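You operate a simulated robot arm through the tools that you are given. There is no shell and no other tool.

Carry out the task below with a simulated two-armed robot. There is one attempt and no reset: what you move stays moved.

TASK
Take the clear cup from the top of the steel ledge and leave it on the dry again bay of the steel table. Take the teal cap and put it on the pane with a blue edge. Open the pull-out shelf, take the blue-loop can and put it on the top of the pull-out shelf and shut the shelf again. Shut the steel drip drawer. Take the blue divider from the deck of the blue pallet and put it on the mesh shelf of the trolley. Put the blue cap with a wide rim from the deck of the green pallet on the blue liner. The order is free. Set down upright: clear cup, blue-loop can, blue divider.

The check looks at the end state, three seconds after you hand in, the way a careful person would. Anything else that was tipped, shoved, dropped, spilled or broken makes it a failure. Lids that push on must go on centred and level and be pressed home; caps that screw on are set level and turned clockwise until they are tight.

THE ROBOT
Two 7-joint arms with two-finger parallel grippers on one trunk, on a base that drives. Base frame: it is fixed to the floor where the robot stands at the start and does not move with it; the origin is under the middle of the robot, x ahead of it, y to its left, z up. Lengths are in mm, angles in degrees, forces in N, time in s.
The left shoulder is at the start at [124, 171, 1162], the right one opposite. With the tool pointing down near the work surface each hand reaches from about 440 to 920 mm from the robot's upright axis, wherever it stands, measured 20 degrees to its own side. Places, roughly: blue cap with a wide rim (9x9x5 cm) [4800, -9300, 500]; blue divider (16x6x12 cm) [4200, -8800, 600]; blue liner (17x27x1 cm) [4900, -9500, 500]; blue-loop can (7x6x17 cm) [-1000, -1600, 1000]; clear cup (6x6x8 cm) [-2200, -1200, 900]; dry again bay of the steel table [-4100, -1100, 800]; mesh shelf of the trolley [4300, -4200, 500]; pane with a blue edge (24x20x2 cm) [-1500, -1300, 900]; pull-out shelf [2600, -3400, 300]; steel drip drawer [2000, -5100, 900]; teal cap (6x6x3 cm) [-1900, -900, 900]; top of the pull-out shelf [2600, -3500, 300]. Payload 4.4 kg a hand.
The tool frame of a hand sits at the grasp point between the pads (the TCP): z along the fingers, y along the line on which they close. The tips reach 23 mm beyond it. Largest opening 94 mm; finger width 38, thickness 10; the body of the gripper, 54 by 96 mm, starts 39 mm behind the TCP.
Orientation is that of the tool frame in the base frame, as [roll, pitch, yaw] about the fixed x, y, z axes, in that order (R = Rz(yaw) Ry(pitch) Rx(roll)). With the fingers straight down and closing along the base's y, the tool's x points along the base's -x, its y along +y and its z along -z.

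THE INTERFACE
- The arms move only by the tool servo_tool. It takes "left_moves", "right_moves" or both (then of equal length, played together; a hand with none holds still); each is one flat list of numbers, 7 for each row, row after row: the turn, a rotation vector about the base's x, y, z in degrees, then the shift along the base's x, y, z in mm, then the closure, from 0 (fully open) to 1 (shut). In form: [rx, ry, rz, x, y, z, claw, rx, ry, rz, x, y, z, claw, ...]. A call has 1 to 20 rows; each row is the pose to reach, as a shift and turn from the pose commanded when the call began. Rows are played at 5 a second. More than 50 mm and 8.6 degrees between two rows, or a gripper value outside its range, and nothing of the call is played. Where a pose cannot be reached the arm comes as near as it can. A force on the tool above 40 N (or 10 N above the force at the start of the call, whichever is more), or a blocked arm, ends the call early, and 0.2 s more pass. Each finger travels about 72 mm/s and halts on what it meets, pressing with about 27 N; the grip force reading is that of the motor and also rises with nothing between the fingers. The clock runs only during rows and for 0.2 s after the last one: add rows that repeat a pose to give the fingers time. The reply holds the time, the measured pose of the TCP, the force on the tool along the base axes, the opening and the grip force, in the units named above and with some noise, with the torque about the TCP (base axes, N m) and any sound that the robot's microphone picked up.
- Cameras (640 x 400 px; columns grow to the right, rows downward): "scene" is now at [237.3, 9.7, 1294.1]; the picture's right is [0.11, -0.99, 0.00], its down [-0.63, -0.07, -0.78] and it looks along [0.77, 0.08, -0.63] (base axes); focal length 257 px, centre (320, 200). "left" rides on the left gripper at [86, -16, -74] in its tool frame; the picture's right is [0.18, 0.98, 0.00], its down [-0.58, 0.11, -0.81] and it looks along [-0.79, 0.15, 0.59] (tool axes); focal length 243 px, centre (320, 200). "right" rides on the right gripper at [86, 16, -75] in its tool frame; the picture's right is [-0.18, 0.98, 0.00], its down [-0.58, -0.11, -0.81] and it looks along [-0.79, -0.15, 0.59] (tool axes); focal length 243 px, centre (320, 200). There is no depth. A picture from a camera that has moved, and an enlarged one, comes with that camera's place and axes in the base frame and with its lens.
- grab_frame(camera): a new picture of that camera. The clock stands still meanwhile.
- lift_body(by): slides the trunk up (or, below 0, down) by that many mm; the arms and the scene camera ride with it, the base frame stays. It gives what a move gives, with no picture.
- roll_base(legs): drives the robot by 1 to 6 legs, each [ahead, left, turn to the left] in mm, mm and degrees, along the robot's own axes; the way and the turn of a leg run together, so that a leg with both is an arc; at most 1500 mm and 180 degrees a leg. The arms and the cameras ride along, it lands a little off, and it stops where it bumps. It gives what a move gives.
- turn_head(pan, tilt): turns the head with the scene camera to pan (to the left, within 80 degrees either way) and tilt (down, from -29 to 69), counted from straight ahead of the robot. It gives what a move gives.
- close_up(camera, box): a new picture of the part [left, top, right, bottom] of that camera's present view, enlarged. The clock stands still meanwhile.
- job_done(): hands the job in; it is judged then, once.

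Nothing tells you exact positions but the pictures and the camera data. Unless the task says otherwise, let go and move clear before handing in.

The tools are called after ">>>" as a command line: name --argument value ..., lists and objects as JSON in quotes. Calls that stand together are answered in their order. servo_tool: Moves the arms, as the interface text tells. Its arguments: {"type":"object","properties":{"left_moves":{"type":"array"},"right_moves":{"type":"array"}},"required":[]} The other tools are called the same way: lift_body (by) slides the trunk up or down; roll_base (legs) drives the base; turn_head (pan, tilt) turns the head that bears the scene camera; grab_frame (camera) takes a picture; close_up (camera, box) takes an enlarged picture of a part of a camera's view; job_done () hands the job in.

At the start:

```text
t: 0.0
left_position: [469.9, 200.1, 1137.3]
left_orientation: [180.0, 0.1, 180.0]
left_ft_force: [0.4, -0.2, -0.3]
left_ft_torque: [0.03, 0.02, 0.01]
left_finger_gap: 94.3
left_grasp_force: 0.0
right_position: [439.8, -135.4, 1141.7]
right_orientation: [180.0, 0.0, -180.0]
right_ft_force: [0.1, 0.2, 0.6]
right_ft_torque: [-0.01, 0.03, -0.03]
right_finger_gap: 94.2
right_grasp_force: 0.1
trunk travel left (down, up): [-175.0, 213.0]
robot x, y, heading: [1.3, -3.1, 0.1]
head pan, tilt: [6.1, 39.1]
```

scene: 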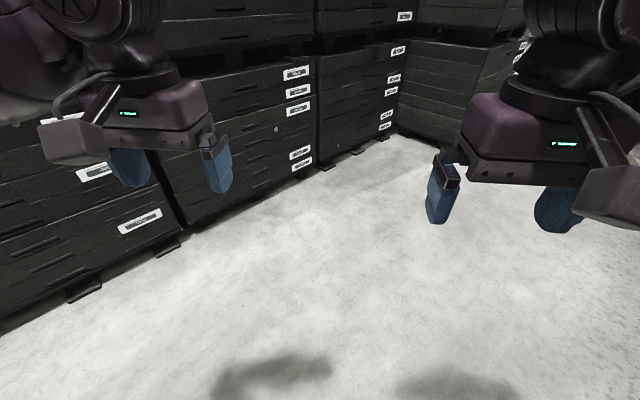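
right: 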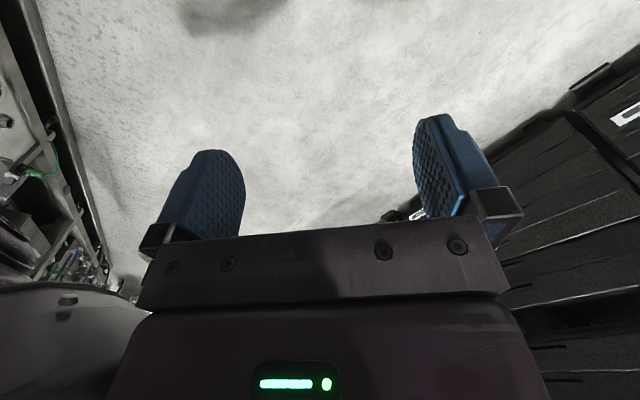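
left: 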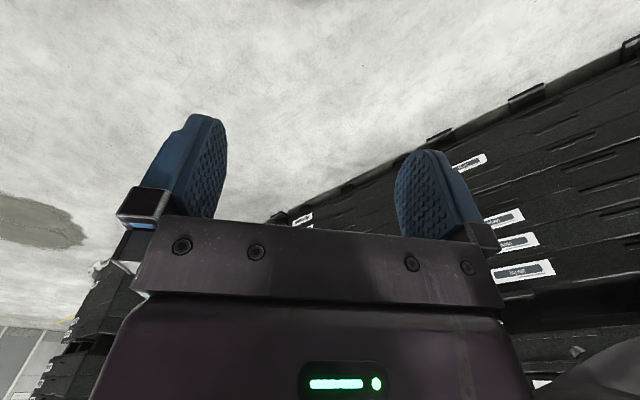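

I see a warehouse-like floor with stacks of black crates ahead and to the left. I'll look around with the head before driving anywhere.

>>> turn_head --pan -80 --tilt 20

```text
t: 1.6
left_position: [468.9, 201.1, 1138.2]
left_orientation: [179.9, -0.1, -179.9]
left_ft_force: [-0.2, 0.7, -0.1]
left_ft_torque: [0.01, 0.0, 0.03]
left_finger_gap: 94.2
left_grasp_force: 0.0
right_position: [437.6, -135.0, 1142.6]
right_orientation: [180.0, 0.1, 180.0]
right_ft_force: [-0.1, 0.0, -1.0]
right_ft_torque: [-0.01, -0.01, -0.02]
right_finger_gap: 93.8
right_grasp_force: 0.0
trunk travel left (down, up): [-175.0, 213.0]
robot x, y, heading: [-1.0, -1.6, -0.1]
head pan, tilt: [-80.0, 20.0]
```

>>> grab_frame --camera "scene"

```text
taken
camera scene: at [168.4, -91.1, 1324.1], right [-0.98, -0.17, 0.0], down [-0.06, 0.34, -0.94], along [0.16, -0.93, -0.34], focal length 257 px, centre (320, 200)
```

scene: 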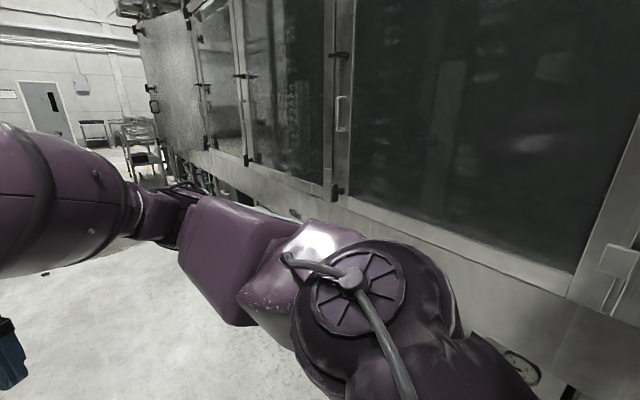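

There is a big machine with glass doors on my right. I'll look left too, so I know how much room there is to turn.

>>> turn_head --pan 80 --tilt 20

>>> grab_frame --camera "scene"

>>> turn_head --pan 0 --tilt 0

>>> grab_frame --camera "scene"

>>> turn_head --pan -45 --tilt 10

>>> grab_frame --camera "scene"

```text
t: 4.1
left_position: [468.5, 201.1, 1137.8]
left_orientation: [-180.0, 0.0, 180.0]
left_ft_force: [-0.3, 0.1, -0.3]
left_ft_torque: [0.04, -0.01, -0.02]
left_finger_gap: 93.8
left_grasp_force: 0.0
right_position: [438.0, -136.2, 1141.2]
right_orientation: [180.0, 0.0, -180.0]
right_ft_force: [-0.4, 0.0, 0.2]
right_ft_torque: [0.0, -0.04, -0.02]
right_finger_gap: 93.8
right_grasp_force: 0.2
trunk travel left (down, up): [-175.0, 213.0]
robot x, y, heading: [-0.7, -1.7, -0.1]
head pan, tilt: [80.0, 20.0]
```

```text
taken
camera scene: at [168.4, 92.3, 1324.1], right [0.98, -0.17, 0.0], down [-0.06, -0.34, -0.94], along [0.16, 0.93, -0.34], focal length 257 px, centre (320, 200)
```

scene: 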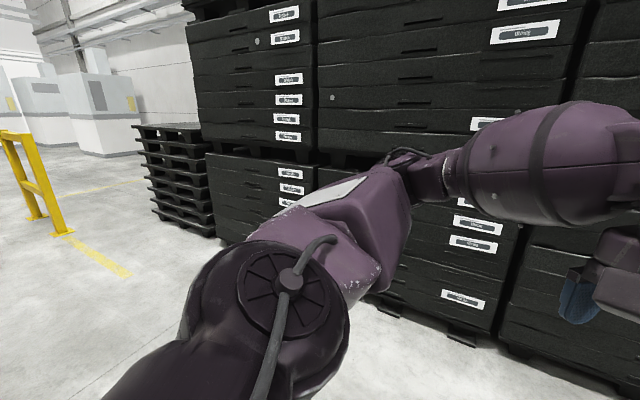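

```text
t: 5.6
left_position: [470.3, 200.8, 1138.2]
left_orientation: [180.0, 0.0, 179.9]
left_ft_force: [0.2, 0.8, 0.9]
left_ft_torque: [0.01, 0.02, -0.02]
left_finger_gap: 93.9
left_grasp_force: 0.1
right_position: [439.1, -135.1, 1142.7]
right_orientation: [-180.0, 0.0, -180.0]
right_ft_force: [0.5, -0.1, -0.7]
right_ft_torque: [-0.01, -0.03, 0.0]
right_finger_gap: 94.0
right_grasp_force: 0.1
trunk travel left (down, up): [-175.0, 213.0]
robot x, y, heading: [-0.9, 3.9, -0.1]
head pan, tilt: [0.0, 0.0]
```

```text
taken
camera scene: at [242.2, 0.7, 1356.4], right [0.0, -1.0, 0.0], down [0.0, 0.0, -1.0], along [1.0, 0.0, 0.0], focal length 257 px, centre (320, 200)
```

scene: 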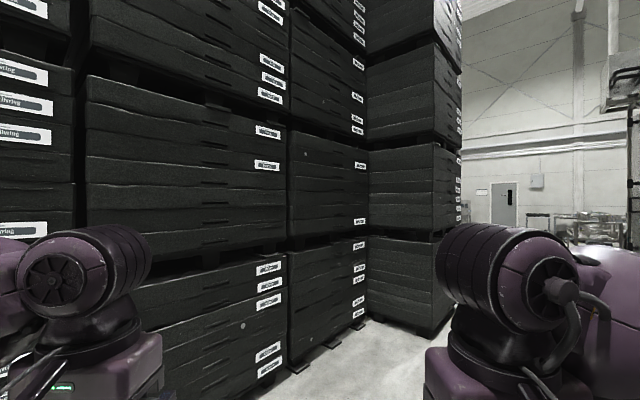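

```text
t: 6.7
left_position: [469.2, 200.9, 1138.5]
left_orientation: [-180.0, 0.0, 179.9]
left_ft_force: [0.2, 0.1, 0.5]
left_ft_torque: [-0.04, -0.01, -0.02]
left_finger_gap: 94.0
left_grasp_force: 0.0
right_position: [439.0, -135.3, 1141.5]
right_orientation: [179.9, -0.1, 179.9]
right_ft_force: [-0.1, 0.5, 0.5]
right_ft_torque: [-0.02, 0.03, -0.01]
right_finger_gap: 93.8
right_grasp_force: 0.0
trunk travel left (down, up): [-175.0, 213.0]
robot x, y, heading: [0.5, 1.6, -0.0]
head pan, tilt: [-45.0, 10.0]
```

```text
taken
camera scene: at [218.0, -65.1, 1340.4], right [-0.71, -0.71, 0.0], down [-0.12, 0.12, -0.98], along [0.7, -0.7, -0.17], focal length 257 px, centre (320, 200)
```

scene: 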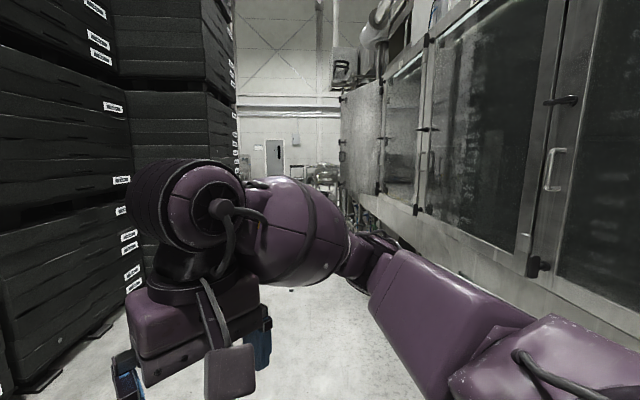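

I'm in a corridor running about -45°, between crates on the left and a glass-doored machine on the right. I'll check the clearance on the right before turning.

>>> turn_head --pan -80 --tilt 55

>>> grab_frame --camera "scene"

>>> turn_head --pan -80 --tilt 0

>>> grab_frame --camera "scene"

```text
t: 7.8
left_position: [469.0, 200.1, 1137.4]
left_orientation: [-180.0, 0.0, -180.0]
left_ft_force: [-0.5, -0.5, -0.3]
left_ft_torque: [-0.01, -0.01, -0.04]
left_finger_gap: 93.8
left_grasp_force: 0.0
right_position: [437.7, -136.5, 1142.3]
right_orientation: [179.9, 0.0, -180.0]
right_ft_force: [-0.7, 0.7, -0.2]
right_ft_torque: [-0.02, -0.02, 0.0]
right_finger_gap: 93.8
right_grasp_force: 0.0
trunk travel left (down, up): [-175.0, 213.0]
robot x, y, heading: [-3.2, 1.6, 0.1]
head pan, tilt: [-80.0, 55.0]
```

```text
taken
camera scene: at [164.7, -70.5, 1272.1], right [-0.98, -0.17, 0.0], down [-0.14, 0.81, -0.57], along [0.1, -0.57, -0.82], focal length 257 px, centre (320, 200)
```

scene: 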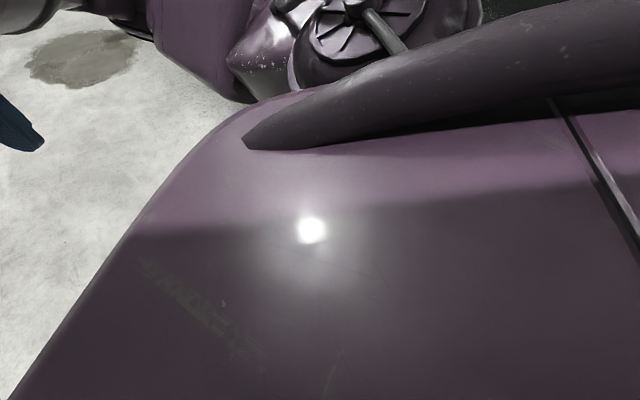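

```text
t: 9.1
left_position: [470.3, 200.5, 1137.9]
left_orientation: [-180.0, 0.0, 180.0]
left_ft_force: [0.7, -0.3, 0.1]
left_ft_torque: [0.01, -0.02, 0.04]
left_finger_gap: 94.0
left_grasp_force: 0.0
right_position: [438.7, -135.8, 1142.3]
right_orientation: [-180.0, 0.0, -179.9]
right_ft_force: [0.4, -0.3, 0.4]
right_ft_torque: [0.02, 0.02, 0.0]
right_finger_gap: 94.0
right_grasp_force: 0.0
trunk travel left (down, up): [-175.0, 213.0]
robot x, y, heading: [-4.4, 0.1, 0.0]
head pan, tilt: [-80.0, 0.0]
```

```text
taken
camera scene: at [167.8, -88.1, 1356.3], right [-0.98, -0.17, 0.0], down [0.0, 0.0, -1.0], along [0.17, -0.98, 0.0], focal length 257 px, centre (320, 200)
```

scene: 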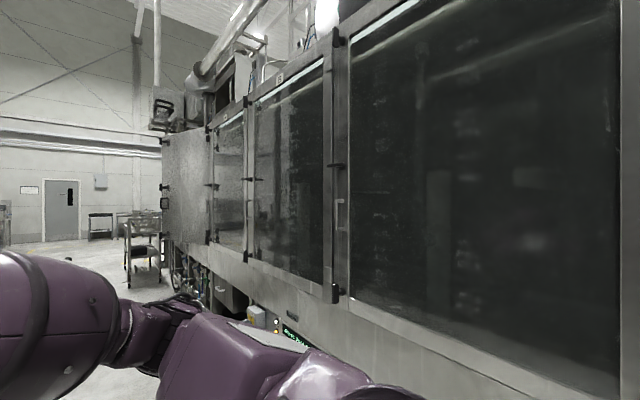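

The corridor has enough room on the crate side. I'll turn left in place to face the open end behind me.

>>> roll_base --legs '[[0, 0, 90]]'

>>> turn_head --pan 40 --tilt 15

>>> grab_frame --camera "scene"

>>> turn_head --pan 80 --tilt 15

>>> grab_frame --camera "scene"

```text
t: 13.3
left_position: [-211.0, 465.6, 1137.7]
left_orientation: [-179.9, 0.0, -88.9]
left_ft_force: [0.0, -0.2, -0.6]
left_ft_torque: [-0.01, -0.02, -0.02]
left_finger_gap: 94.0
left_grasp_force: 0.0
right_position: [127.6, 441.5, 1141.4]
right_orientation: [-179.9, 0.0, -88.9]
right_ft_force: [0.2, 0.3, -0.8]
right_ft_torque: [0.0, 0.03, 0.0]
right_finger_gap: 94.0
right_grasp_force: 0.0
trunk travel left (down, up): [-175.0, 213.0]
robot x, y, heading: [-0.7, 2.2, 91.2]
head pan, tilt: [-80.0, 0.0]
```

```text
t: 15.3
left_position: [-210.2, 465.4, 1138.5]
left_orientation: [180.0, 0.0, -88.9]
left_ft_force: [-0.7, 0.1, -0.7]
left_ft_torque: [-0.02, 0.03, 0.0]
left_finger_gap: 94.0
left_grasp_force: 0.1
right_position: [127.4, 441.0, 1143.5]
right_orientation: [179.9, 0.0, -89.0]
right_ft_force: [1.0, -0.2, 0.0]
right_ft_torque: [0.01, 0.03, -0.01]
right_finger_gap: 94.0
right_grasp_force: 0.0
trunk travel left (down, up): [-175.0, 213.0]
robot x, y, heading: [2.9, -2.4, 91.0]
head pan, tilt: [40.0, 15.0]
```

```text
taken
camera scene: at [-64.8, 223.8, 1332.2], right [0.75, 0.66, 0.0], down [0.17, -0.2, -0.97], along [-0.63, 0.73, -0.26], focal length 257 px, centre (320, 200)
```

scene: 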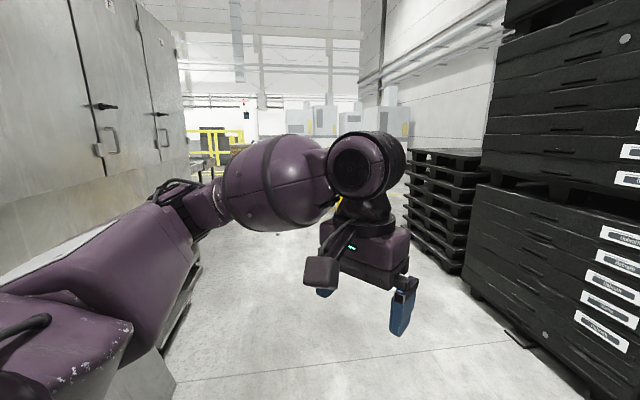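

```text
t: 16.4
left_position: [-209.5, 465.7, 1137.3]
left_orientation: [-179.9, 0.1, -89.0]
left_ft_force: [0.7, 0.4, 0.9]
left_ft_torque: [0.01, -0.01, -0.01]
left_finger_gap: 94.0
left_grasp_force: 0.1
right_position: [128.4, 440.8, 1142.0]
right_orientation: [180.0, 0.0, -88.9]
right_ft_force: [-0.7, 0.3, -0.2]
right_ft_torque: [0.02, 0.03, -0.01]
right_finger_gap: 94.1
right_grasp_force: 0.1
trunk travel left (down, up): [-175.0, 213.0]
robot x, y, heading: [-1.1, -1.2, 91.2]
head pan, tilt: [80.0, 15.0]
```

```text
taken
camera scene: at [-95.8, 167.9, 1332.2], right [0.16, 0.99, 0.0], down [0.26, -0.04, -0.97], along [-0.95, 0.15, -0.26], focal length 257 px, centre (320, 200)
```

scene: 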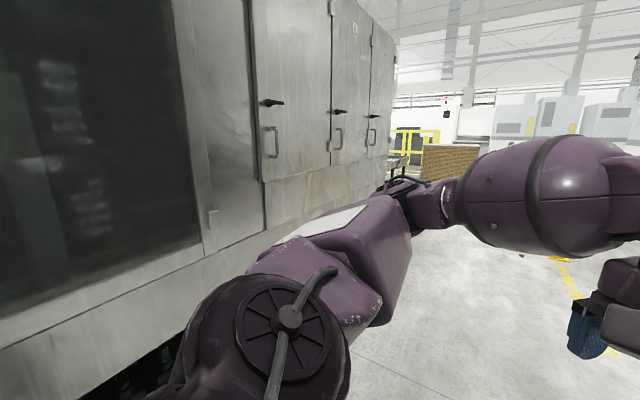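

The machine front runs roughly along 139°, with its far end about 3 m ahead-left. I'll turn the rest of the way and look down the aisle.

>>> roll_base --legs '[[0, 0, 47]]'

>>> turn_head --pan 0 --tilt 15

>>> grab_frame --camera "scene"

>>> turn_head --pan 60 --tilt 15

>>> grab_frame --camera "scene"

```text
t: 19.0
left_position: [-485.4, 158.6, 1138.1]
left_orientation: [180.0, 0.0, -41.2]
left_ft_force: [-0.2, 0.4, 0.3]
left_ft_torque: [-0.01, 0.01, -0.03]
left_finger_gap: 94.2
left_grasp_force: 0.1
right_position: [-241.1, 391.0, 1142.5]
right_orientation: [180.0, 0.0, -41.2]
right_ft_force: [0.3, -0.8, -0.2]
right_ft_torque: [0.04, -0.04, 0.0]
right_finger_gap: 93.7
right_grasp_force: 0.0
trunk travel left (down, up): [-175.0, 213.0]
robot x, y, heading: [-0.6, -1.5, 138.9]
head pan, tilt: [80.0, 15.0]
```

```text
t: 20.5
left_position: [-485.3, 158.1, 1139.0]
left_orientation: [180.0, 0.1, -41.3]
left_ft_force: [0.0, 0.7, -0.4]
left_ft_torque: [-0.01, -0.01, 0.01]
left_finger_gap: 93.9
left_grasp_force: 0.0
right_position: [-240.5, 391.6, 1143.5]
right_orientation: [180.0, 0.0, -41.2]
right_ft_force: [0.1, 0.2, -0.4]
right_ft_torque: [0.02, 0.02, -0.01]
right_finger_gap: 94.4
right_grasp_force: 0.1
trunk travel left (down, up): [-175.0, 213.0]
robot x, y, heading: [4.2, 2.6, 138.7]
head pan, tilt: [0.0, 15.0]
```

```text
taken
camera scene: at [-185.8, 162.8, 1332.2], right [0.66, 0.75, 0.0], down [0.19, -0.17, -0.97], along [-0.73, 0.64, -0.26], focal length 257 px, centre (320, 200)
```

scene: 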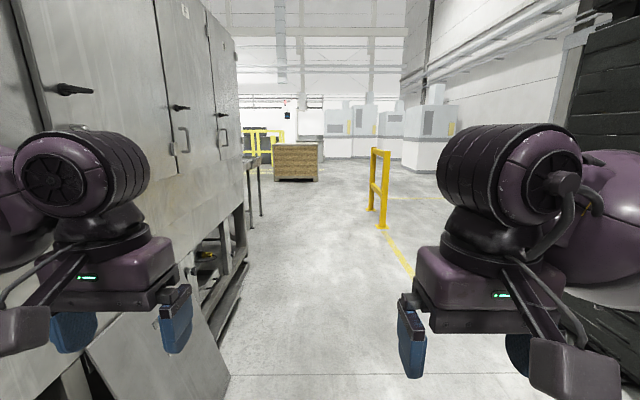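

```text
t: 21.8
left_position: [-485.3, 158.5, 1138.0]
left_orientation: [-180.0, 0.0, -41.2]
left_ft_force: [0.2, -0.3, 0.1]
left_ft_torque: [0.01, 0.0, -0.01]
left_finger_gap: 94.5
left_grasp_force: 0.1
right_position: [-240.3, 390.7, 1141.9]
right_orientation: [-180.0, 0.0, -41.2]
right_ft_force: [0.6, 0.8, 0.7]
right_ft_torque: [-0.01, 0.03, 0.0]
right_finger_gap: 94.3
right_grasp_force: 0.1
trunk travel left (down, up): [-175.0, 213.0]
robot x, y, heading: [-0.7, 0.9, 138.8]
head pan, tilt: [60.0, 15.0]
```

```text
taken
camera scene: at [-203.9, 71.3, 1332.2], right [-0.32, 0.95, 0.0], down [0.25, 0.08, -0.97], along [-0.91, -0.31, -0.26], focal length 257 px, centre (320, 200)
```

scene: 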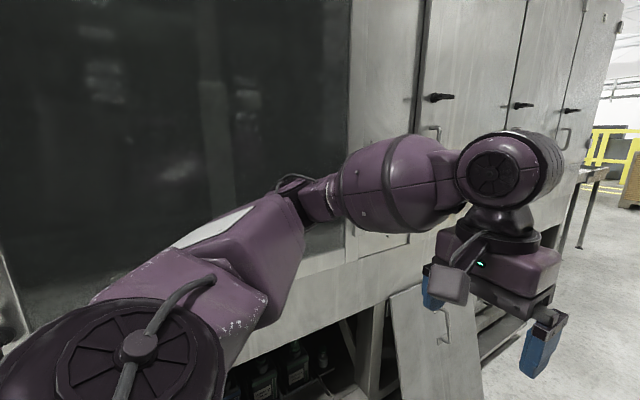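

The aisle ahead is clear, with the machine's end roughly 2.6 m ahead on my left, a table beyond it and a yellow barrier at the right. I'll drive forward, keeping slightly right.

>>> roll_base --legs '[[1300, -200, 0], [1000, 0, 0]]'

>>> turn_head --pan 45 --tilt 15

>>> grab_frame --camera "scene"

>>> turn_head --pan 80 --tilt 15

>>> grab_frame --camera "scene"

```text
t: 33.2
left_position: [-2072.8, 1841.5, 1140.0]
left_orientation: [-179.9, 0.0, -41.7]
left_ft_force: [-0.6, -0.3, -0.2]
left_ft_torque: [-0.02, 0.0, 0.01]
left_finger_gap: 94.0
left_grasp_force: 0.0
right_position: [-1825.4, 2071.8, 1142.7]
right_orientation: [180.0, 0.1, -41.7]
right_ft_force: [-0.9, -0.1, 0.1]
right_ft_torque: [0.01, -0.01, 0.0]
right_finger_gap: 94.2
right_grasp_force: 0.0
trunk travel left (down, up): [-175.0, 213.0]
robot x, y, heading: [-1588.0, 1676.8, 138.6]
head pan, tilt: [60.0, 15.0]
```

```text
t: 34.0
left_position: [-2071.6, 1839.7, 1138.3]
left_orientation: [180.0, -0.1, -41.7]
left_ft_force: [-0.1, 0.0, -0.6]
left_ft_torque: [0.02, 0.02, 0.02]
left_finger_gap: 93.9
left_grasp_force: 0.0
right_position: [-1825.6, 2069.5, 1142.0]
right_orientation: [-180.0, 0.0, -41.7]
right_ft_force: [-0.6, -0.4, 0.2]
right_ft_torque: [0.02, 0.01, 0.0]
right_finger_gap: 94.0
right_grasp_force: 0.1
trunk travel left (down, up): [-175.0, 213.0]
robot x, y, heading: [-1587.8, 1676.2, 138.2]
head pan, tilt: [45.0, 15.0]
```

```text
taken
camera scene: at [-1796.3, 1774.7, 1332.3], right [-0.06, 1.0, 0.0], down [0.26, 0.02, -0.97], along [-0.96, -0.06, -0.26], focal length 257 px, centre (320, 200)
```

scene: 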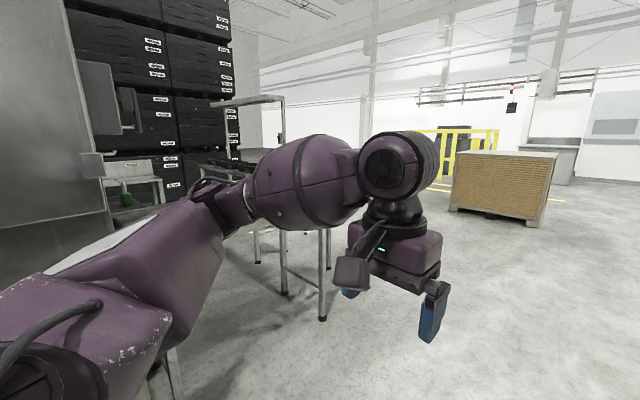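

```text
t: 35.0
left_position: [-2072.0, 1840.3, 1137.2]
left_orientation: [180.0, 0.1, -41.7]
left_ft_force: [0.2, -0.4, 0.5]
left_ft_torque: [-0.03, 0.01, -0.02]
left_finger_gap: 94.0
left_grasp_force: 0.1
right_position: [-1825.8, 2072.8, 1141.8]
right_orientation: [-180.0, 0.0, -41.7]
right_ft_force: [-0.4, -0.6, 0.5]
right_ft_torque: [-0.01, -0.01, 0.0]
right_finger_gap: 94.0
right_grasp_force: 0.1
trunk travel left (down, up): [-175.0, 213.0]
robot x, y, heading: [-1587.0, 1676.5, 138.5]
head pan, tilt: [80.0, 15.0]
```

```text
taken
camera scene: at [-1776.4, 1722.4, 1332.2], right [-0.62, 0.78, 0.0], down [0.2, 0.16, -0.97], along [-0.76, -0.6, -0.26], focal length 257 px, centre (320, 200)
```

scene: 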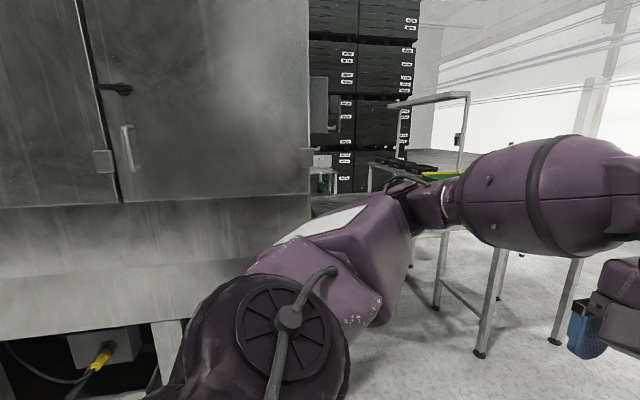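

A conveyor table sticks out from the machine's end, so I must go around it. I'll continue down the aisle past it and then turn left.

>>> roll_base --legs '[[1400, 0, 0], [800, 0, 0], [0, 0, 60]]'

>>> turn_head --pan 0 --tilt 15

>>> grab_frame --camera "scene"

>>> turn_head --pan 60 --tilt 15

>>> grab_frame --camera "scene"

```text
t: 48.5
left_position: [-3617.2, 2803.5, 1137.6]
left_orientation: [180.0, 0.0, 18.1]
left_ft_force: [0.2, -0.3, 1.2]
left_ft_torque: [0.02, -0.02, -0.01]
left_finger_gap: 94.0
left_grasp_force: 0.0
right_position: [-3692.6, 3133.0, 1143.3]
right_orientation: [-180.0, 0.0, 18.3]
right_ft_force: [-0.9, 0.3, -0.2]
right_ft_torque: [0.02, 0.0, -0.02]
right_finger_gap: 93.9
right_grasp_force: 0.0
trunk travel left (down, up): [-175.0, 213.0]
robot x, y, heading: [-3233.2, 3138.7, -161.8]
head pan, tilt: [80.0, 15.0]
```

```text
t: 50.0
left_position: [-3617.5, 2803.1, 1136.7]
left_orientation: [179.9, 0.0, 18.1]
left_ft_force: [1.4, 0.2, 0.2]
left_ft_torque: [-0.01, -0.04, -0.01]
left_finger_gap: 94.3
left_grasp_force: 0.1
right_position: [-3692.6, 3132.8, 1141.7]
right_orientation: [-180.0, 0.0, 18.2]
right_ft_force: [0.9, -0.8, 0.2]
right_ft_torque: [-0.03, 0.02, -0.01]
right_finger_gap: 93.9
right_grasp_force: 0.1
trunk travel left (down, up): [-175.0, 213.0]
robot x, y, heading: [-3234.7, 3143.6, -162.0]
head pan, tilt: [0.0, 15.0]
```

```text
taken
camera scene: at [-3468.3, 3063.9, 1332.2], right [-0.31, 0.95, 0.0], down [0.25, 0.08, -0.97], along [-0.92, -0.3, -0.26], focal length 257 px, centre (320, 200)
```

scene: 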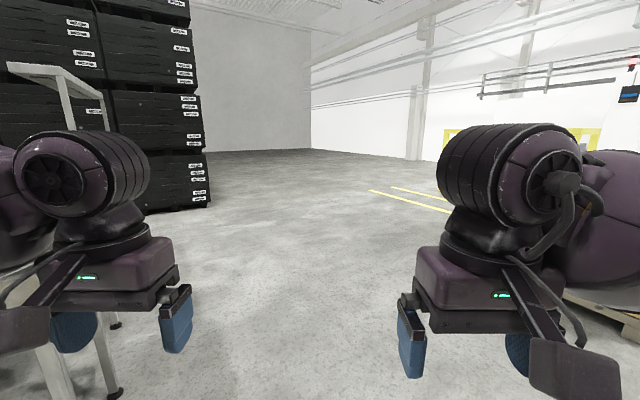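

```text
t: 51.3
left_position: [-3617.5, 2803.5, 1138.3]
left_orientation: [-180.0, 0.1, 18.1]
left_ft_force: [-0.2, -0.1, 0.2]
left_ft_torque: [0.02, -0.03, -0.01]
left_finger_gap: 94.0
left_grasp_force: 0.1
right_position: [-3693.1, 3131.9, 1143.7]
right_orientation: [180.0, 0.0, 18.2]
right_ft_force: [-0.5, 0.5, 0.5]
right_ft_torque: [-0.01, 0.0, -0.01]
right_finger_gap: 94.1
right_grasp_force: 0.1
trunk travel left (down, up): [-175.0, 213.0]
robot x, y, heading: [-3235.4, 3142.6, -161.8]
head pan, tilt: [60.0, 15.0]
```

```text
taken
camera scene: at [-3398.8, 3001.7, 1332.2], right [-0.98, 0.21, 0.0], down [0.05, 0.25, -0.97], along [-0.2, -0.95, -0.26], focal length 257 px, centre (320, 200)
```

scene: 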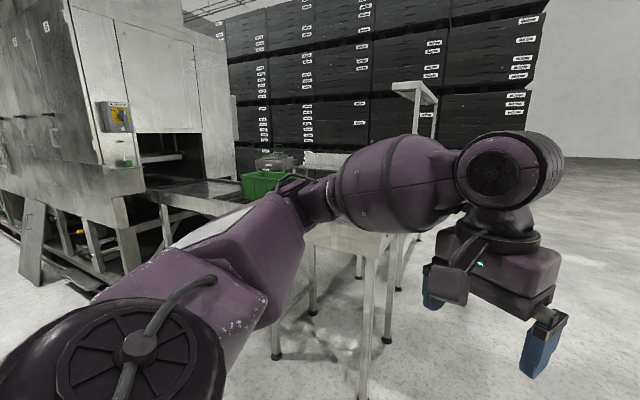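

The machine's outfeed table occupies the near left corner, and there's open space beyond it. I'll turn to face along the machine's end and drive past the table, then look again.

>>> roll_base --legs '[[0, 0, 31], [500, -400, 0], [900, 0, 0]]'

>>> turn_head --pan 10 --tilt 15

>>> grab_frame --camera "scene"

>>> turn_head --pan 60 --tilt 15

>>> grab_frame --camera "scene"

```text
t: 61.3
left_position: [-4614.9, 1863.3, 1137.8]
left_orientation: [180.0, 0.0, 48.8]
left_ft_force: [0.2, 0.0, -0.4]
left_ft_torque: [-0.02, 0.0, -0.03]
left_finger_gap: 94.1
left_grasp_force: 0.2
right_position: [-4848.0, 2107.8, 1141.7]
right_orientation: [179.9, 0.1, 48.6]
right_ft_force: [0.0, -0.5, -0.3]
right_ft_torque: [0.03, -0.03, 0.0]
right_finger_gap: 94.0
right_grasp_force: 0.0
trunk travel left (down, up): [-175.0, 213.0]
robot x, y, heading: [-4456.3, 2351.7, -131.1]
head pan, tilt: [60.0, 15.0]
```

```text
t: 62.4
left_position: [-4615.2, 1863.5, 1138.4]
left_orientation: [-180.0, 0.1, 48.7]
left_ft_force: [-0.2, -0.1, -0.3]
left_ft_torque: [-0.01, -0.01, -0.02]
left_finger_gap: 94.0
left_grasp_force: 0.1
right_position: [-4846.8, 2107.6, 1141.2]
right_orientation: [179.9, 0.0, 48.7]
right_ft_force: [0.0, -0.8, -0.6]
right_ft_torque: [0.0, 0.03, -0.06]
right_finger_gap: 94.0
right_grasp_force: 0.1
trunk travel left (down, up): [-175.0, 213.0]
robot x, y, heading: [-4455.2, 2344.7, -131.4]
head pan, tilt: [10.0, 15.0]
```

```text
taken
camera scene: at [-4606.3, 2154.1, 1332.2], right [-0.86, 0.52, 0.0], down [0.13, 0.22, -0.97], along [-0.5, -0.83, -0.26], focal length 257 px, centre (320, 200)
```

scene: 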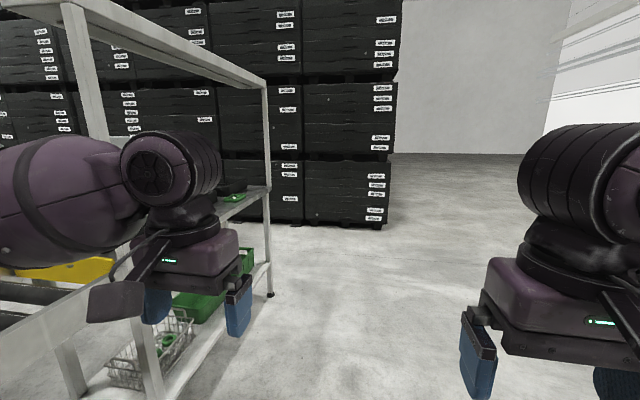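

```text
t: 63.6
left_position: [-4614.7, 1863.3, 1137.8]
left_orientation: [-180.0, 0.0, 48.7]
left_ft_force: [-0.3, -0.6, -0.2]
left_ft_torque: [0.0, 0.03, 0.02]
left_finger_gap: 93.8
left_grasp_force: 0.0
right_position: [-4848.4, 2108.1, 1142.5]
right_orientation: [-180.0, 0.0, 48.6]
right_ft_force: [0.0, 0.2, 1.0]
right_ft_torque: [0.0, -0.02, 0.04]
right_finger_gap: 94.1
right_grasp_force: 0.1
trunk travel left (down, up): [-175.0, 213.0]
robot x, y, heading: [-4458.5, 2344.9, -131.4]
head pan, tilt: [60.0, 15.0]
```

```text
taken
camera scene: at [-4528.0, 2145.5, 1332.2], right [-0.95, -0.32, 0.0], down [-0.08, 0.25, -0.97], along [0.31, -0.92, -0.26], focal length 257 px, centre (320, 200)
```

scene: 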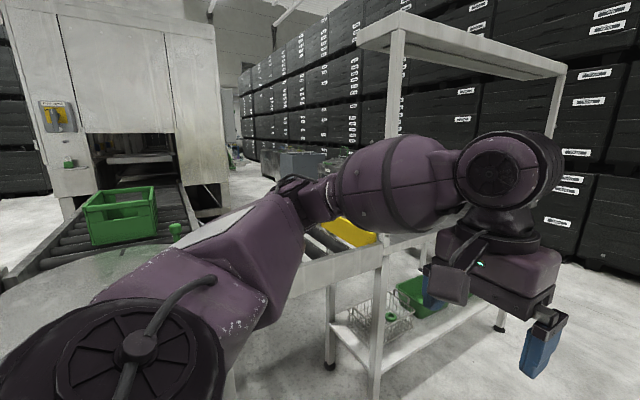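

A white rack with an arch stands ahead-left, and beyond it the back aisle runs between the machine and more crates. I'll drive past the rack end and then look down that aisle.

>>> roll_base --legs '[[1400, 0, 0], [1300, 0, 0], [0, 0, 60]]'

>>> turn_head --pan 0 --tilt 15

>>> grab_frame --camera "scene"

>>> turn_head --pan 50 --tilt 15

>>> grab_frame --camera "scene"

```text
t: 79.4
left_position: [-5892.2, -59.1, 1137.9]
left_orientation: [-180.0, 0.0, 108.8]
left_ft_force: [0.4, 0.3, 0.2]
left_ft_torque: [0.02, -0.01, -0.03]
left_finger_gap: 93.9
left_grasp_force: 0.0
right_position: [-6220.3, -140.2, 1142.2]
right_orientation: [180.0, 0.0, 108.9]
right_ft_force: [0.3, -0.8, 0.4]
right_ft_torque: [0.04, 0.04, 0.02]
right_finger_gap: 94.1
right_grasp_force: 0.0
trunk travel left (down, up): [-175.0, 213.0]
robot x, y, heading: [-6237.5, 323.2, -71.0]
head pan, tilt: [60.0, 15.0]
```

```text
t: 80.7
left_position: [-5892.7, -58.8, 1138.7]
left_orientation: [-179.9, 0.0, 108.9]
left_ft_force: [-0.2, 0.2, 0.6]
left_ft_torque: [0.01, -0.01, -0.01]
left_finger_gap: 93.9
left_grasp_force: 0.1
right_position: [-6221.2, -139.6, 1142.1]
right_orientation: [-180.0, 0.0, 108.9]
right_ft_force: [0.5, -0.7, -0.1]
right_ft_torque: [-0.04, 0.0, 0.01]
right_finger_gap: 94.1
right_grasp_force: 0.0
trunk travel left (down, up): [-175.0, 213.0]
robot x, y, heading: [-6234.7, 321.6, -70.8]
head pan, tilt: [0.0, 15.0]
```

```text
taken
camera scene: at [-6155.2, 87.7, 1332.2], right [-0.95, -0.33, 0.0], down [-0.08, 0.24, -0.97], along [0.31, -0.91, -0.26], focal length 257 px, centre (320, 200)
```

scene: 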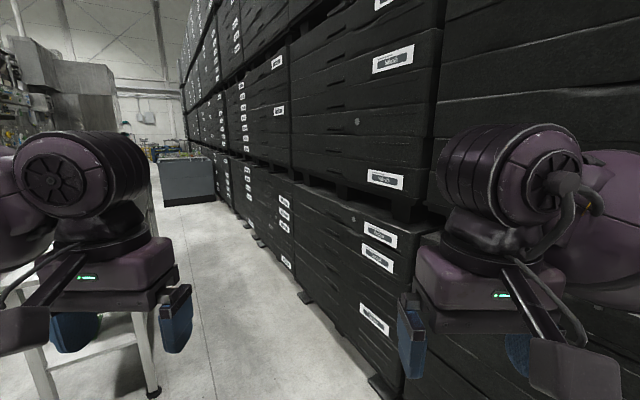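

```text
t: 81.8
left_position: [-5892.8, -60.1, 1138.2]
left_orientation: [-179.9, 0.1, 108.9]
left_ft_force: [0.1, -0.3, 0.2]
left_ft_torque: [-0.05, -0.02, -0.02]
left_finger_gap: 94.3
left_grasp_force: 0.0
right_position: [-6219.5, -139.3, 1142.8]
right_orientation: [180.0, 0.1, 108.9]
right_ft_force: [0.3, -0.5, -0.7]
right_ft_torque: [0.02, 0.01, 0.0]
right_finger_gap: 93.8
right_grasp_force: 0.1
trunk travel left (down, up): [-175.0, 213.0]
robot x, y, heading: [-6236.9, 317.1, -71.4]
head pan, tilt: [50.0, 15.0]
```

```text
taken
camera scene: at [-6098.4, 142.3, 1332.2], right [-0.36, -0.93, 0.0], down [-0.24, 0.09, -0.97], along [0.9, -0.35, -0.26], focal length 257 px, centre (320, 200)
```

scene: 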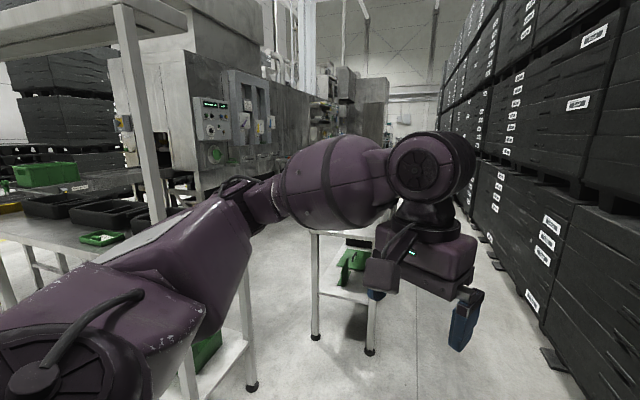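

A narrow steel table stands ahead in the aisle between the machine's back and the crates. I'll align with the aisle, keep to the crate side, and drive up alongside that table.

>>> roll_base --legs '[[0, 0, 30], [600, -480, 0]]'

>>> turn_head --pan 20 --tilt 20

>>> grab_frame --camera "scene"

>>> turn_head --pan -15 --tilt 20

>>> grab_frame --camera "scene"

```text
t: 87.7
left_position: [-5599.2, -504.8, 1138.8]
left_orientation: [-178.9, 0.7, 139.5]
left_ft_force: [-0.6, 0.9, -0.4]
left_ft_torque: [-0.01, -0.02, 0.0]
left_finger_gap: 93.6
left_grasp_force: 0.1
right_position: [-5836.4, -734.9, 1155.5]
right_orientation: [-179.2, 1.5, 140.9]
right_ft_force: [-0.3, 0.5, -0.3]
right_ft_torque: [0.0, 0.05, 0.02]
right_finger_gap: 93.8
right_grasp_force: 0.1
trunk travel left (down, up): [-175.0, 213.0]
robot x, y, heading: [-6093.6, -380.0, -40.4]
head pan, tilt: [50.0, 15.0]
stopped in leg 2: the robot was blocked; the commanded pose is now the measured one
```

```text
t: 88.6
left_position: [-5597.0, -508.0, 1138.3]
left_orientation: [-178.7, 0.5, 139.4]
left_ft_force: [0.4, 0.6, 0.0]
left_ft_torque: [-0.01, 0.02, 0.0]
left_finger_gap: 93.9
left_grasp_force: 0.0
right_position: [-5835.8, -735.8, 1154.1]
right_orientation: [-179.1, 1.2, 140.9]
right_ft_force: [0.2, 0.1, -0.6]
right_ft_torque: [0.0, -0.02, 0.04]
right_finger_gap: 93.9
right_grasp_force: 0.2
trunk travel left (down, up): [-175.0, 213.0]
robot x, y, heading: [-6092.8, -380.3, -40.7]
head pan, tilt: [20.0, 20.0]
```

```text
taken
camera scene: at [-5880.3, -481.7, 1325.4], right [-0.35, -0.94, 0.02], down [-0.33, 0.1, -0.94], along [0.88, -0.34, -0.34], focal length 257 px, centre (320, 200)
```

scene: 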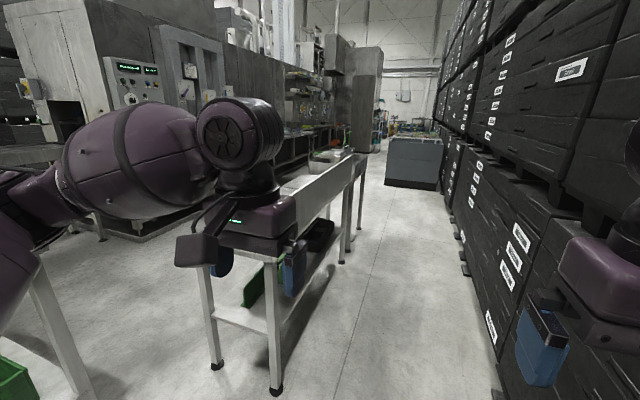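

```text
t: 89.6
left_position: [-5596.7, -508.4, 1138.1]
left_orientation: [-178.8, 0.6, 139.4]
left_ft_force: [-0.2, 0.1, 0.8]
left_ft_torque: [0.03, 0.04, 0.03]
left_finger_gap: 94.1
left_grasp_force: 0.1
right_position: [-5834.3, -736.6, 1154.0]
right_orientation: [-179.0, 1.3, 140.9]
right_ft_force: [-0.3, -0.8, -0.5]
right_ft_torque: [0.01, 0.01, 0.01]
right_finger_gap: 94.0
right_grasp_force: 0.1
trunk travel left (down, up): [-175.0, 213.0]
robot x, y, heading: [-6093.5, -378.5, -40.7]
head pan, tilt: [-15.0, 20.0]
```

```text
taken
camera scene: at [-5914.8, -526.0, 1326.8], right [-0.82, -0.57, 0.02], down [-0.2, 0.26, -0.94], along [0.53, -0.78, -0.33], focal length 257 px, centre (320, 200)
```

scene: 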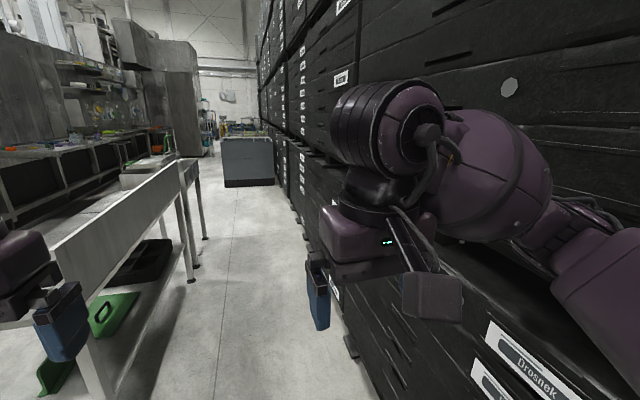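

My right elbow touched the crate stack, so I'll back off to the left and re-centre between the crates and the steel table before going further.

>>> roll_base --legs '[[0, 120, 0]]'

>>> grab_frame --camera "scene"

```text
t: 91.3
left_position: [-5526.3, -441.9, 1138.1]
left_orientation: [180.0, 0.0, 139.2]
left_ft_force: [-0.1, 2.0, 0.5]
left_ft_torque: [0.02, 0.0, -0.01]
left_finger_gap: 94.2
left_grasp_force: 0.0
right_position: [-5765.7, -672.1, 1146.0]
right_orientation: [179.7, 0.5, 140.4]
right_ft_force: [1.1, 0.4, -1.1]
right_ft_torque: [-0.01, -0.02, 0.0]
right_finger_gap: 94.3
right_grasp_force: 0.1
trunk travel left (down, up): [-175.0, 213.0]
robot x, y, heading: [-6010.9, -286.3, -40.8]
head pan, tilt: [-15.0, 20.0]
```

```text
taken
camera scene: at [-5845.8, -463.9, 1324.1], right [-0.83, -0.56, 0.0], down [-0.19, 0.28, -0.94], along [0.53, -0.78, -0.34], focal length 257 px, centre (320, 200)
```

scene: 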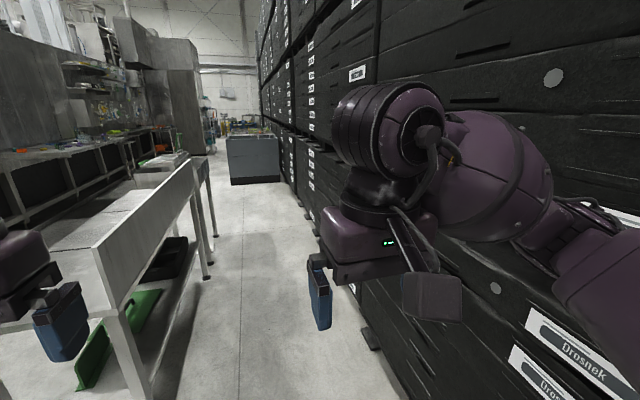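

Now centred with about 100 mm beside the crates. I'll drive ahead along the aisle in steps.

>>> roll_base --legs '[[1400, 0, 0]]'

>>> turn_head --pan 10 --tilt 25

>>> grab_frame --camera "scene"

>>> turn_head --pan 60 --tilt 25

>>> grab_frame --camera "scene"

```text
t: 98.3
left_position: [-4461.2, -1358.1, 1138.2]
left_orientation: [180.0, 0.1, 139.2]
left_ft_force: [0.0, -0.3, 0.5]
left_ft_torque: [-0.03, 0.01, 0.02]
left_finger_gap: 94.0
left_grasp_force: 0.1
right_position: [-4702.2, -1586.6, 1145.4]
right_orientation: [179.8, 0.4, 140.5]
right_ft_force: [-0.7, -1.5, 0.2]
right_ft_torque: [0.02, -0.01, 0.0]
right_finger_gap: 94.2
right_grasp_force: 0.1
trunk travel left (down, up): [-175.0, 213.0]
robot x, y, heading: [-4949.9, -1204.1, -40.6]
head pan, tilt: [-15.0, 20.0]
```

```text
t: 99.2
left_position: [-4462.7, -1357.8, 1138.0]
left_orientation: [-180.0, 0.0, 139.3]
left_ft_force: [0.1, 0.5, 0.1]
left_ft_torque: [-0.02, 0.03, 0.0]
left_finger_gap: 93.9
left_grasp_force: 0.1
right_position: [-4702.3, -1587.8, 1146.5]
right_orientation: [179.7, 0.5, 140.4]
right_ft_force: [0.3, -0.4, -0.9]
right_ft_torque: [-0.03, 0.02, 0.01]
right_finger_gap: 94.0
right_grasp_force: 0.0
trunk travel left (down, up): [-175.0, 213.0]
robot x, y, heading: [-4951.5, -1204.1, -40.8]
head pan, tilt: [10.0, 25.0]
```

```text
taken
camera scene: at [-4754.4, -1350.3, 1316.0], right [-0.51, -0.86, 0.0], down [-0.36, 0.22, -0.91], along [0.78, -0.46, -0.42], focal length 257 px, centre (320, 200)
```

scene: 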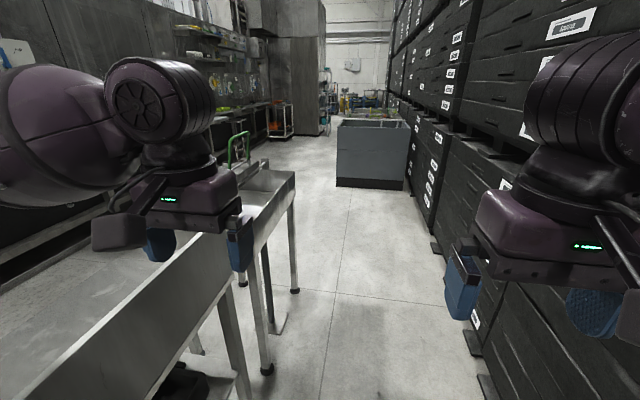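

```text
t: 100.4
left_position: [-4461.2, -1358.9, 1138.0]
left_orientation: [179.9, 0.0, 139.3]
left_ft_force: [0.2, 0.3, -0.2]
left_ft_torque: [0.0, -0.02, 0.01]
left_finger_gap: 94.1
left_grasp_force: 0.0
right_position: [-4701.5, -1588.3, 1146.0]
right_orientation: [179.7, 0.5, 140.4]
right_ft_force: [0.3, 0.2, 0.0]
right_ft_torque: [0.0, 0.02, 0.02]
right_finger_gap: 94.2
right_grasp_force: 0.0
trunk travel left (down, up): [-175.0, 213.0]
robot x, y, heading: [-4950.5, -1203.5, -41.1]
head pan, tilt: [60.0, 25.0]
```

```text
taken
camera scene: at [-4746.7, -1272.8, 1316.0], right [0.33, -0.94, 0.0], down [-0.4, -0.14, -0.91], along [0.86, 0.3, -0.42], focal length 257 px, centre (320, 200)
```

scene: 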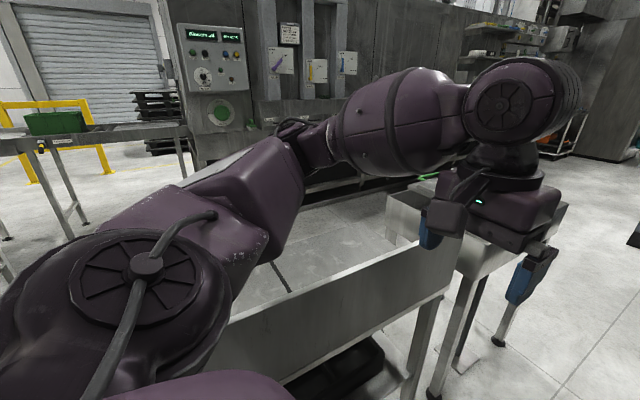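

A second smaller steel table follows the first; beyond it the space opens. I'll drive on to get level with the clear cup and teal cap.

>>> roll_base --legs '[[1400, 0, 0], [800, 0, 0]]'

>>> turn_head --pan 80 --tilt 20

>>> grab_frame --camera "scene"

>>> turn_head --pan 30 --tilt 20

>>> grab_frame --camera "scene"

```text
t: 111.2
left_position: [-2801.7, -2788.6, 1138.3]
left_orientation: [-180.0, 0.0, 139.0]
left_ft_force: [0.3, -0.2, -0.5]
left_ft_torque: [-0.01, 0.01, 0.0]
left_finger_gap: 94.2
left_grasp_force: 0.0
right_position: [-3042.4, -3016.8, 1145.3]
right_orientation: [179.7, 0.6, 140.2]
right_ft_force: [-0.3, 0.2, -0.5]
right_ft_torque: [0.01, 0.0, 0.02]
right_finger_gap: 94.1
right_grasp_force: 0.0
trunk travel left (down, up): [-175.0, 213.0]
robot x, y, heading: [-3290.3, -2629.6, -40.9]
head pan, tilt: [60.0, 25.0]
```

```text
t: 112.1
left_position: [-2802.2, -2787.9, 1137.2]
left_orientation: [179.9, -0.1, 139.0]
left_ft_force: [0.1, -0.2, 0.1]
left_ft_torque: [0.01, -0.04, 0.01]
left_finger_gap: 94.2
left_grasp_force: 0.2
right_position: [-3042.0, -3016.3, 1145.9]
right_orientation: [179.7, 0.6, 140.1]
right_ft_force: [-0.5, -0.4, -0.8]
right_ft_torque: [0.0, 0.0, 0.0]
right_finger_gap: 94.1
right_grasp_force: 0.0
trunk travel left (down, up): [-175.0, 213.0]
robot x, y, heading: [-3285.5, -2635.2, -40.7]
head pan, tilt: [80.0, 20.0]
```

```text
taken
camera scene: at [-3100.6, -2672.5, 1324.1], right [0.63, -0.78, 0.0], down [-0.27, -0.22, -0.94], along [0.73, 0.59, -0.34], focal length 257 px, centre (320, 200)
```

scene: 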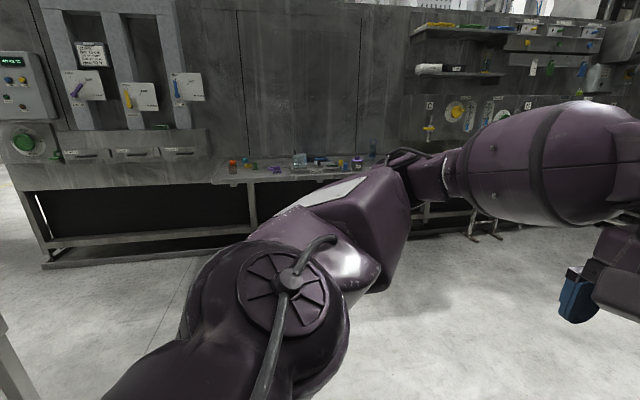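

```text
t: 113.3
left_position: [-2801.5, -2788.4, 1137.7]
left_orientation: [180.0, 0.0, 139.0]
left_ft_force: [0.4, 0.4, -0.7]
left_ft_torque: [0.02, 0.02, 0.02]
left_finger_gap: 94.1
left_grasp_force: 0.1
right_position: [-3041.8, -3015.7, 1145.3]
right_orientation: [179.6, 0.5, 140.3]
right_ft_force: [-0.4, -0.1, -0.3]
right_ft_torque: [0.0, -0.01, 0.01]
right_finger_gap: 94.0
right_grasp_force: 0.0
trunk travel left (down, up): [-175.0, 213.0]
robot x, y, heading: [-3287.0, -2632.9, -40.8]
head pan, tilt: [30.0, 20.0]
```

```text
taken
camera scene: at [-3081.5, -2748.7, 1324.1], right [-0.19, -0.98, 0.0], down [-0.34, 0.06, -0.94], along [0.92, -0.18, -0.34], focal length 257 px, centre (320, 200)
```

scene: 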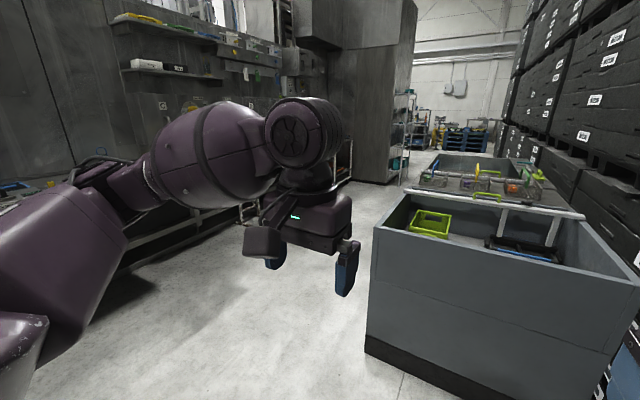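

The steel ledge with many small items runs along the machine's back, to my left. I'll move a bit toward it and turn to face it.

>>> roll_base --legs '[[0, 400, 0], [0, 0, 90]]'

>>> turn_head --pan 0 --tilt 15

>>> grab_frame --camera "scene"

>>> turn_head --pan -35 --tilt 15

>>> grab_frame --camera "scene"

```text
t: 121.2
left_position: [-2870.9, -1843.1, 1137.5]
left_orientation: [-180.0, 0.0, -130.7]
left_ft_force: [-0.1, -0.6, 0.5]
left_ft_torque: [0.02, -0.03, 0.0]
left_finger_gap: 94.0
left_grasp_force: 0.2
right_position: [-2641.8, -2083.0, 1144.3]
right_orientation: [179.7, 0.6, -129.8]
right_ft_force: [-0.6, -0.6, 0.7]
right_ft_torque: [0.01, 0.03, -0.01]
right_finger_gap: 94.3
right_grasp_force: 0.0
trunk travel left (down, up): [-175.0, 213.0]
robot x, y, heading: [-3026.1, -2329.0, 49.3]
head pan, tilt: [30.0, 20.0]
```

```text
t: 122.1
left_position: [-2871.3, -1843.3, 1137.2]
left_orientation: [180.0, -0.1, -131.0]
left_ft_force: [-0.2, 0.4, -0.1]
left_ft_torque: [0.01, -0.04, 0.04]
left_finger_gap: 94.2
left_grasp_force: 0.1
right_position: [-2642.5, -2083.7, 1145.4]
right_orientation: [179.7, 0.5, -129.7]
right_ft_force: [-0.5, -0.8, 0.4]
right_ft_torque: [0.0, -0.01, 0.02]
right_finger_gap: 94.1
right_grasp_force: 0.1
trunk travel left (down, up): [-175.0, 213.0]
robot x, y, heading: [-3025.2, -2332.0, 49.1]
head pan, tilt: [0.0, 15.0]
```

```text
taken
camera scene: at [-2865.8, -2142.7, 1332.2], right [0.76, -0.65, 0.0], down [-0.17, -0.2, -0.97], along [0.63, 0.73, -0.26], focal length 257 px, centre (320, 200)
```

scene: 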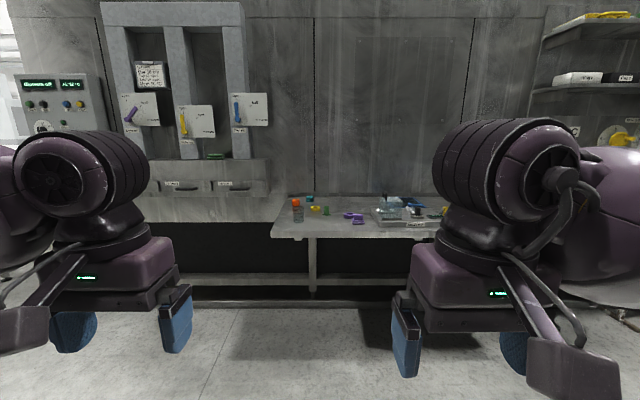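

```text
t: 123.1
left_position: [-2871.8, -1843.5, 1137.9]
left_orientation: [-179.9, 0.0, -130.9]
left_ft_force: [0.3, 1.1, -0.2]
left_ft_torque: [0.01, 0.02, 0.03]
left_finger_gap: 93.8
left_grasp_force: 0.1
right_position: [-2641.5, -2083.9, 1146.4]
right_orientation: [179.7, 0.5, -129.7]
right_ft_force: [0.0, 0.1, -0.6]
right_ft_torque: [-0.02, 0.05, 0.02]
right_finger_gap: 93.8
right_grasp_force: 0.1
trunk travel left (down, up): [-175.0, 213.0]
robot x, y, heading: [-3026.8, -2327.4, 49.3]
head pan, tilt: [-35.0, 15.0]
```

```text
taken
camera scene: at [-2836.3, -2190.4, 1332.2], right [0.25, -0.97, 0.0], down [-0.25, -0.06, -0.97], along [0.94, 0.24, -0.26], focal length 257 px, centre (320, 200)
```

scene: 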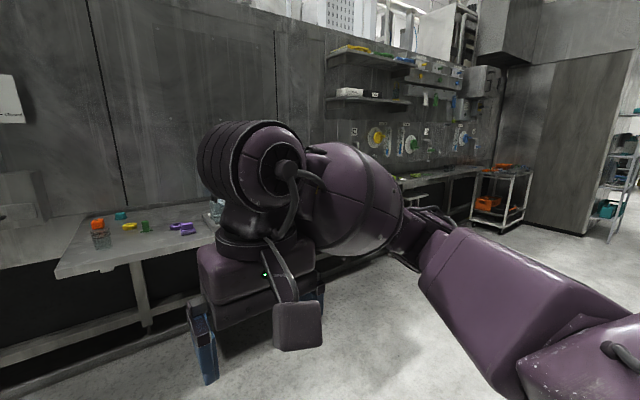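

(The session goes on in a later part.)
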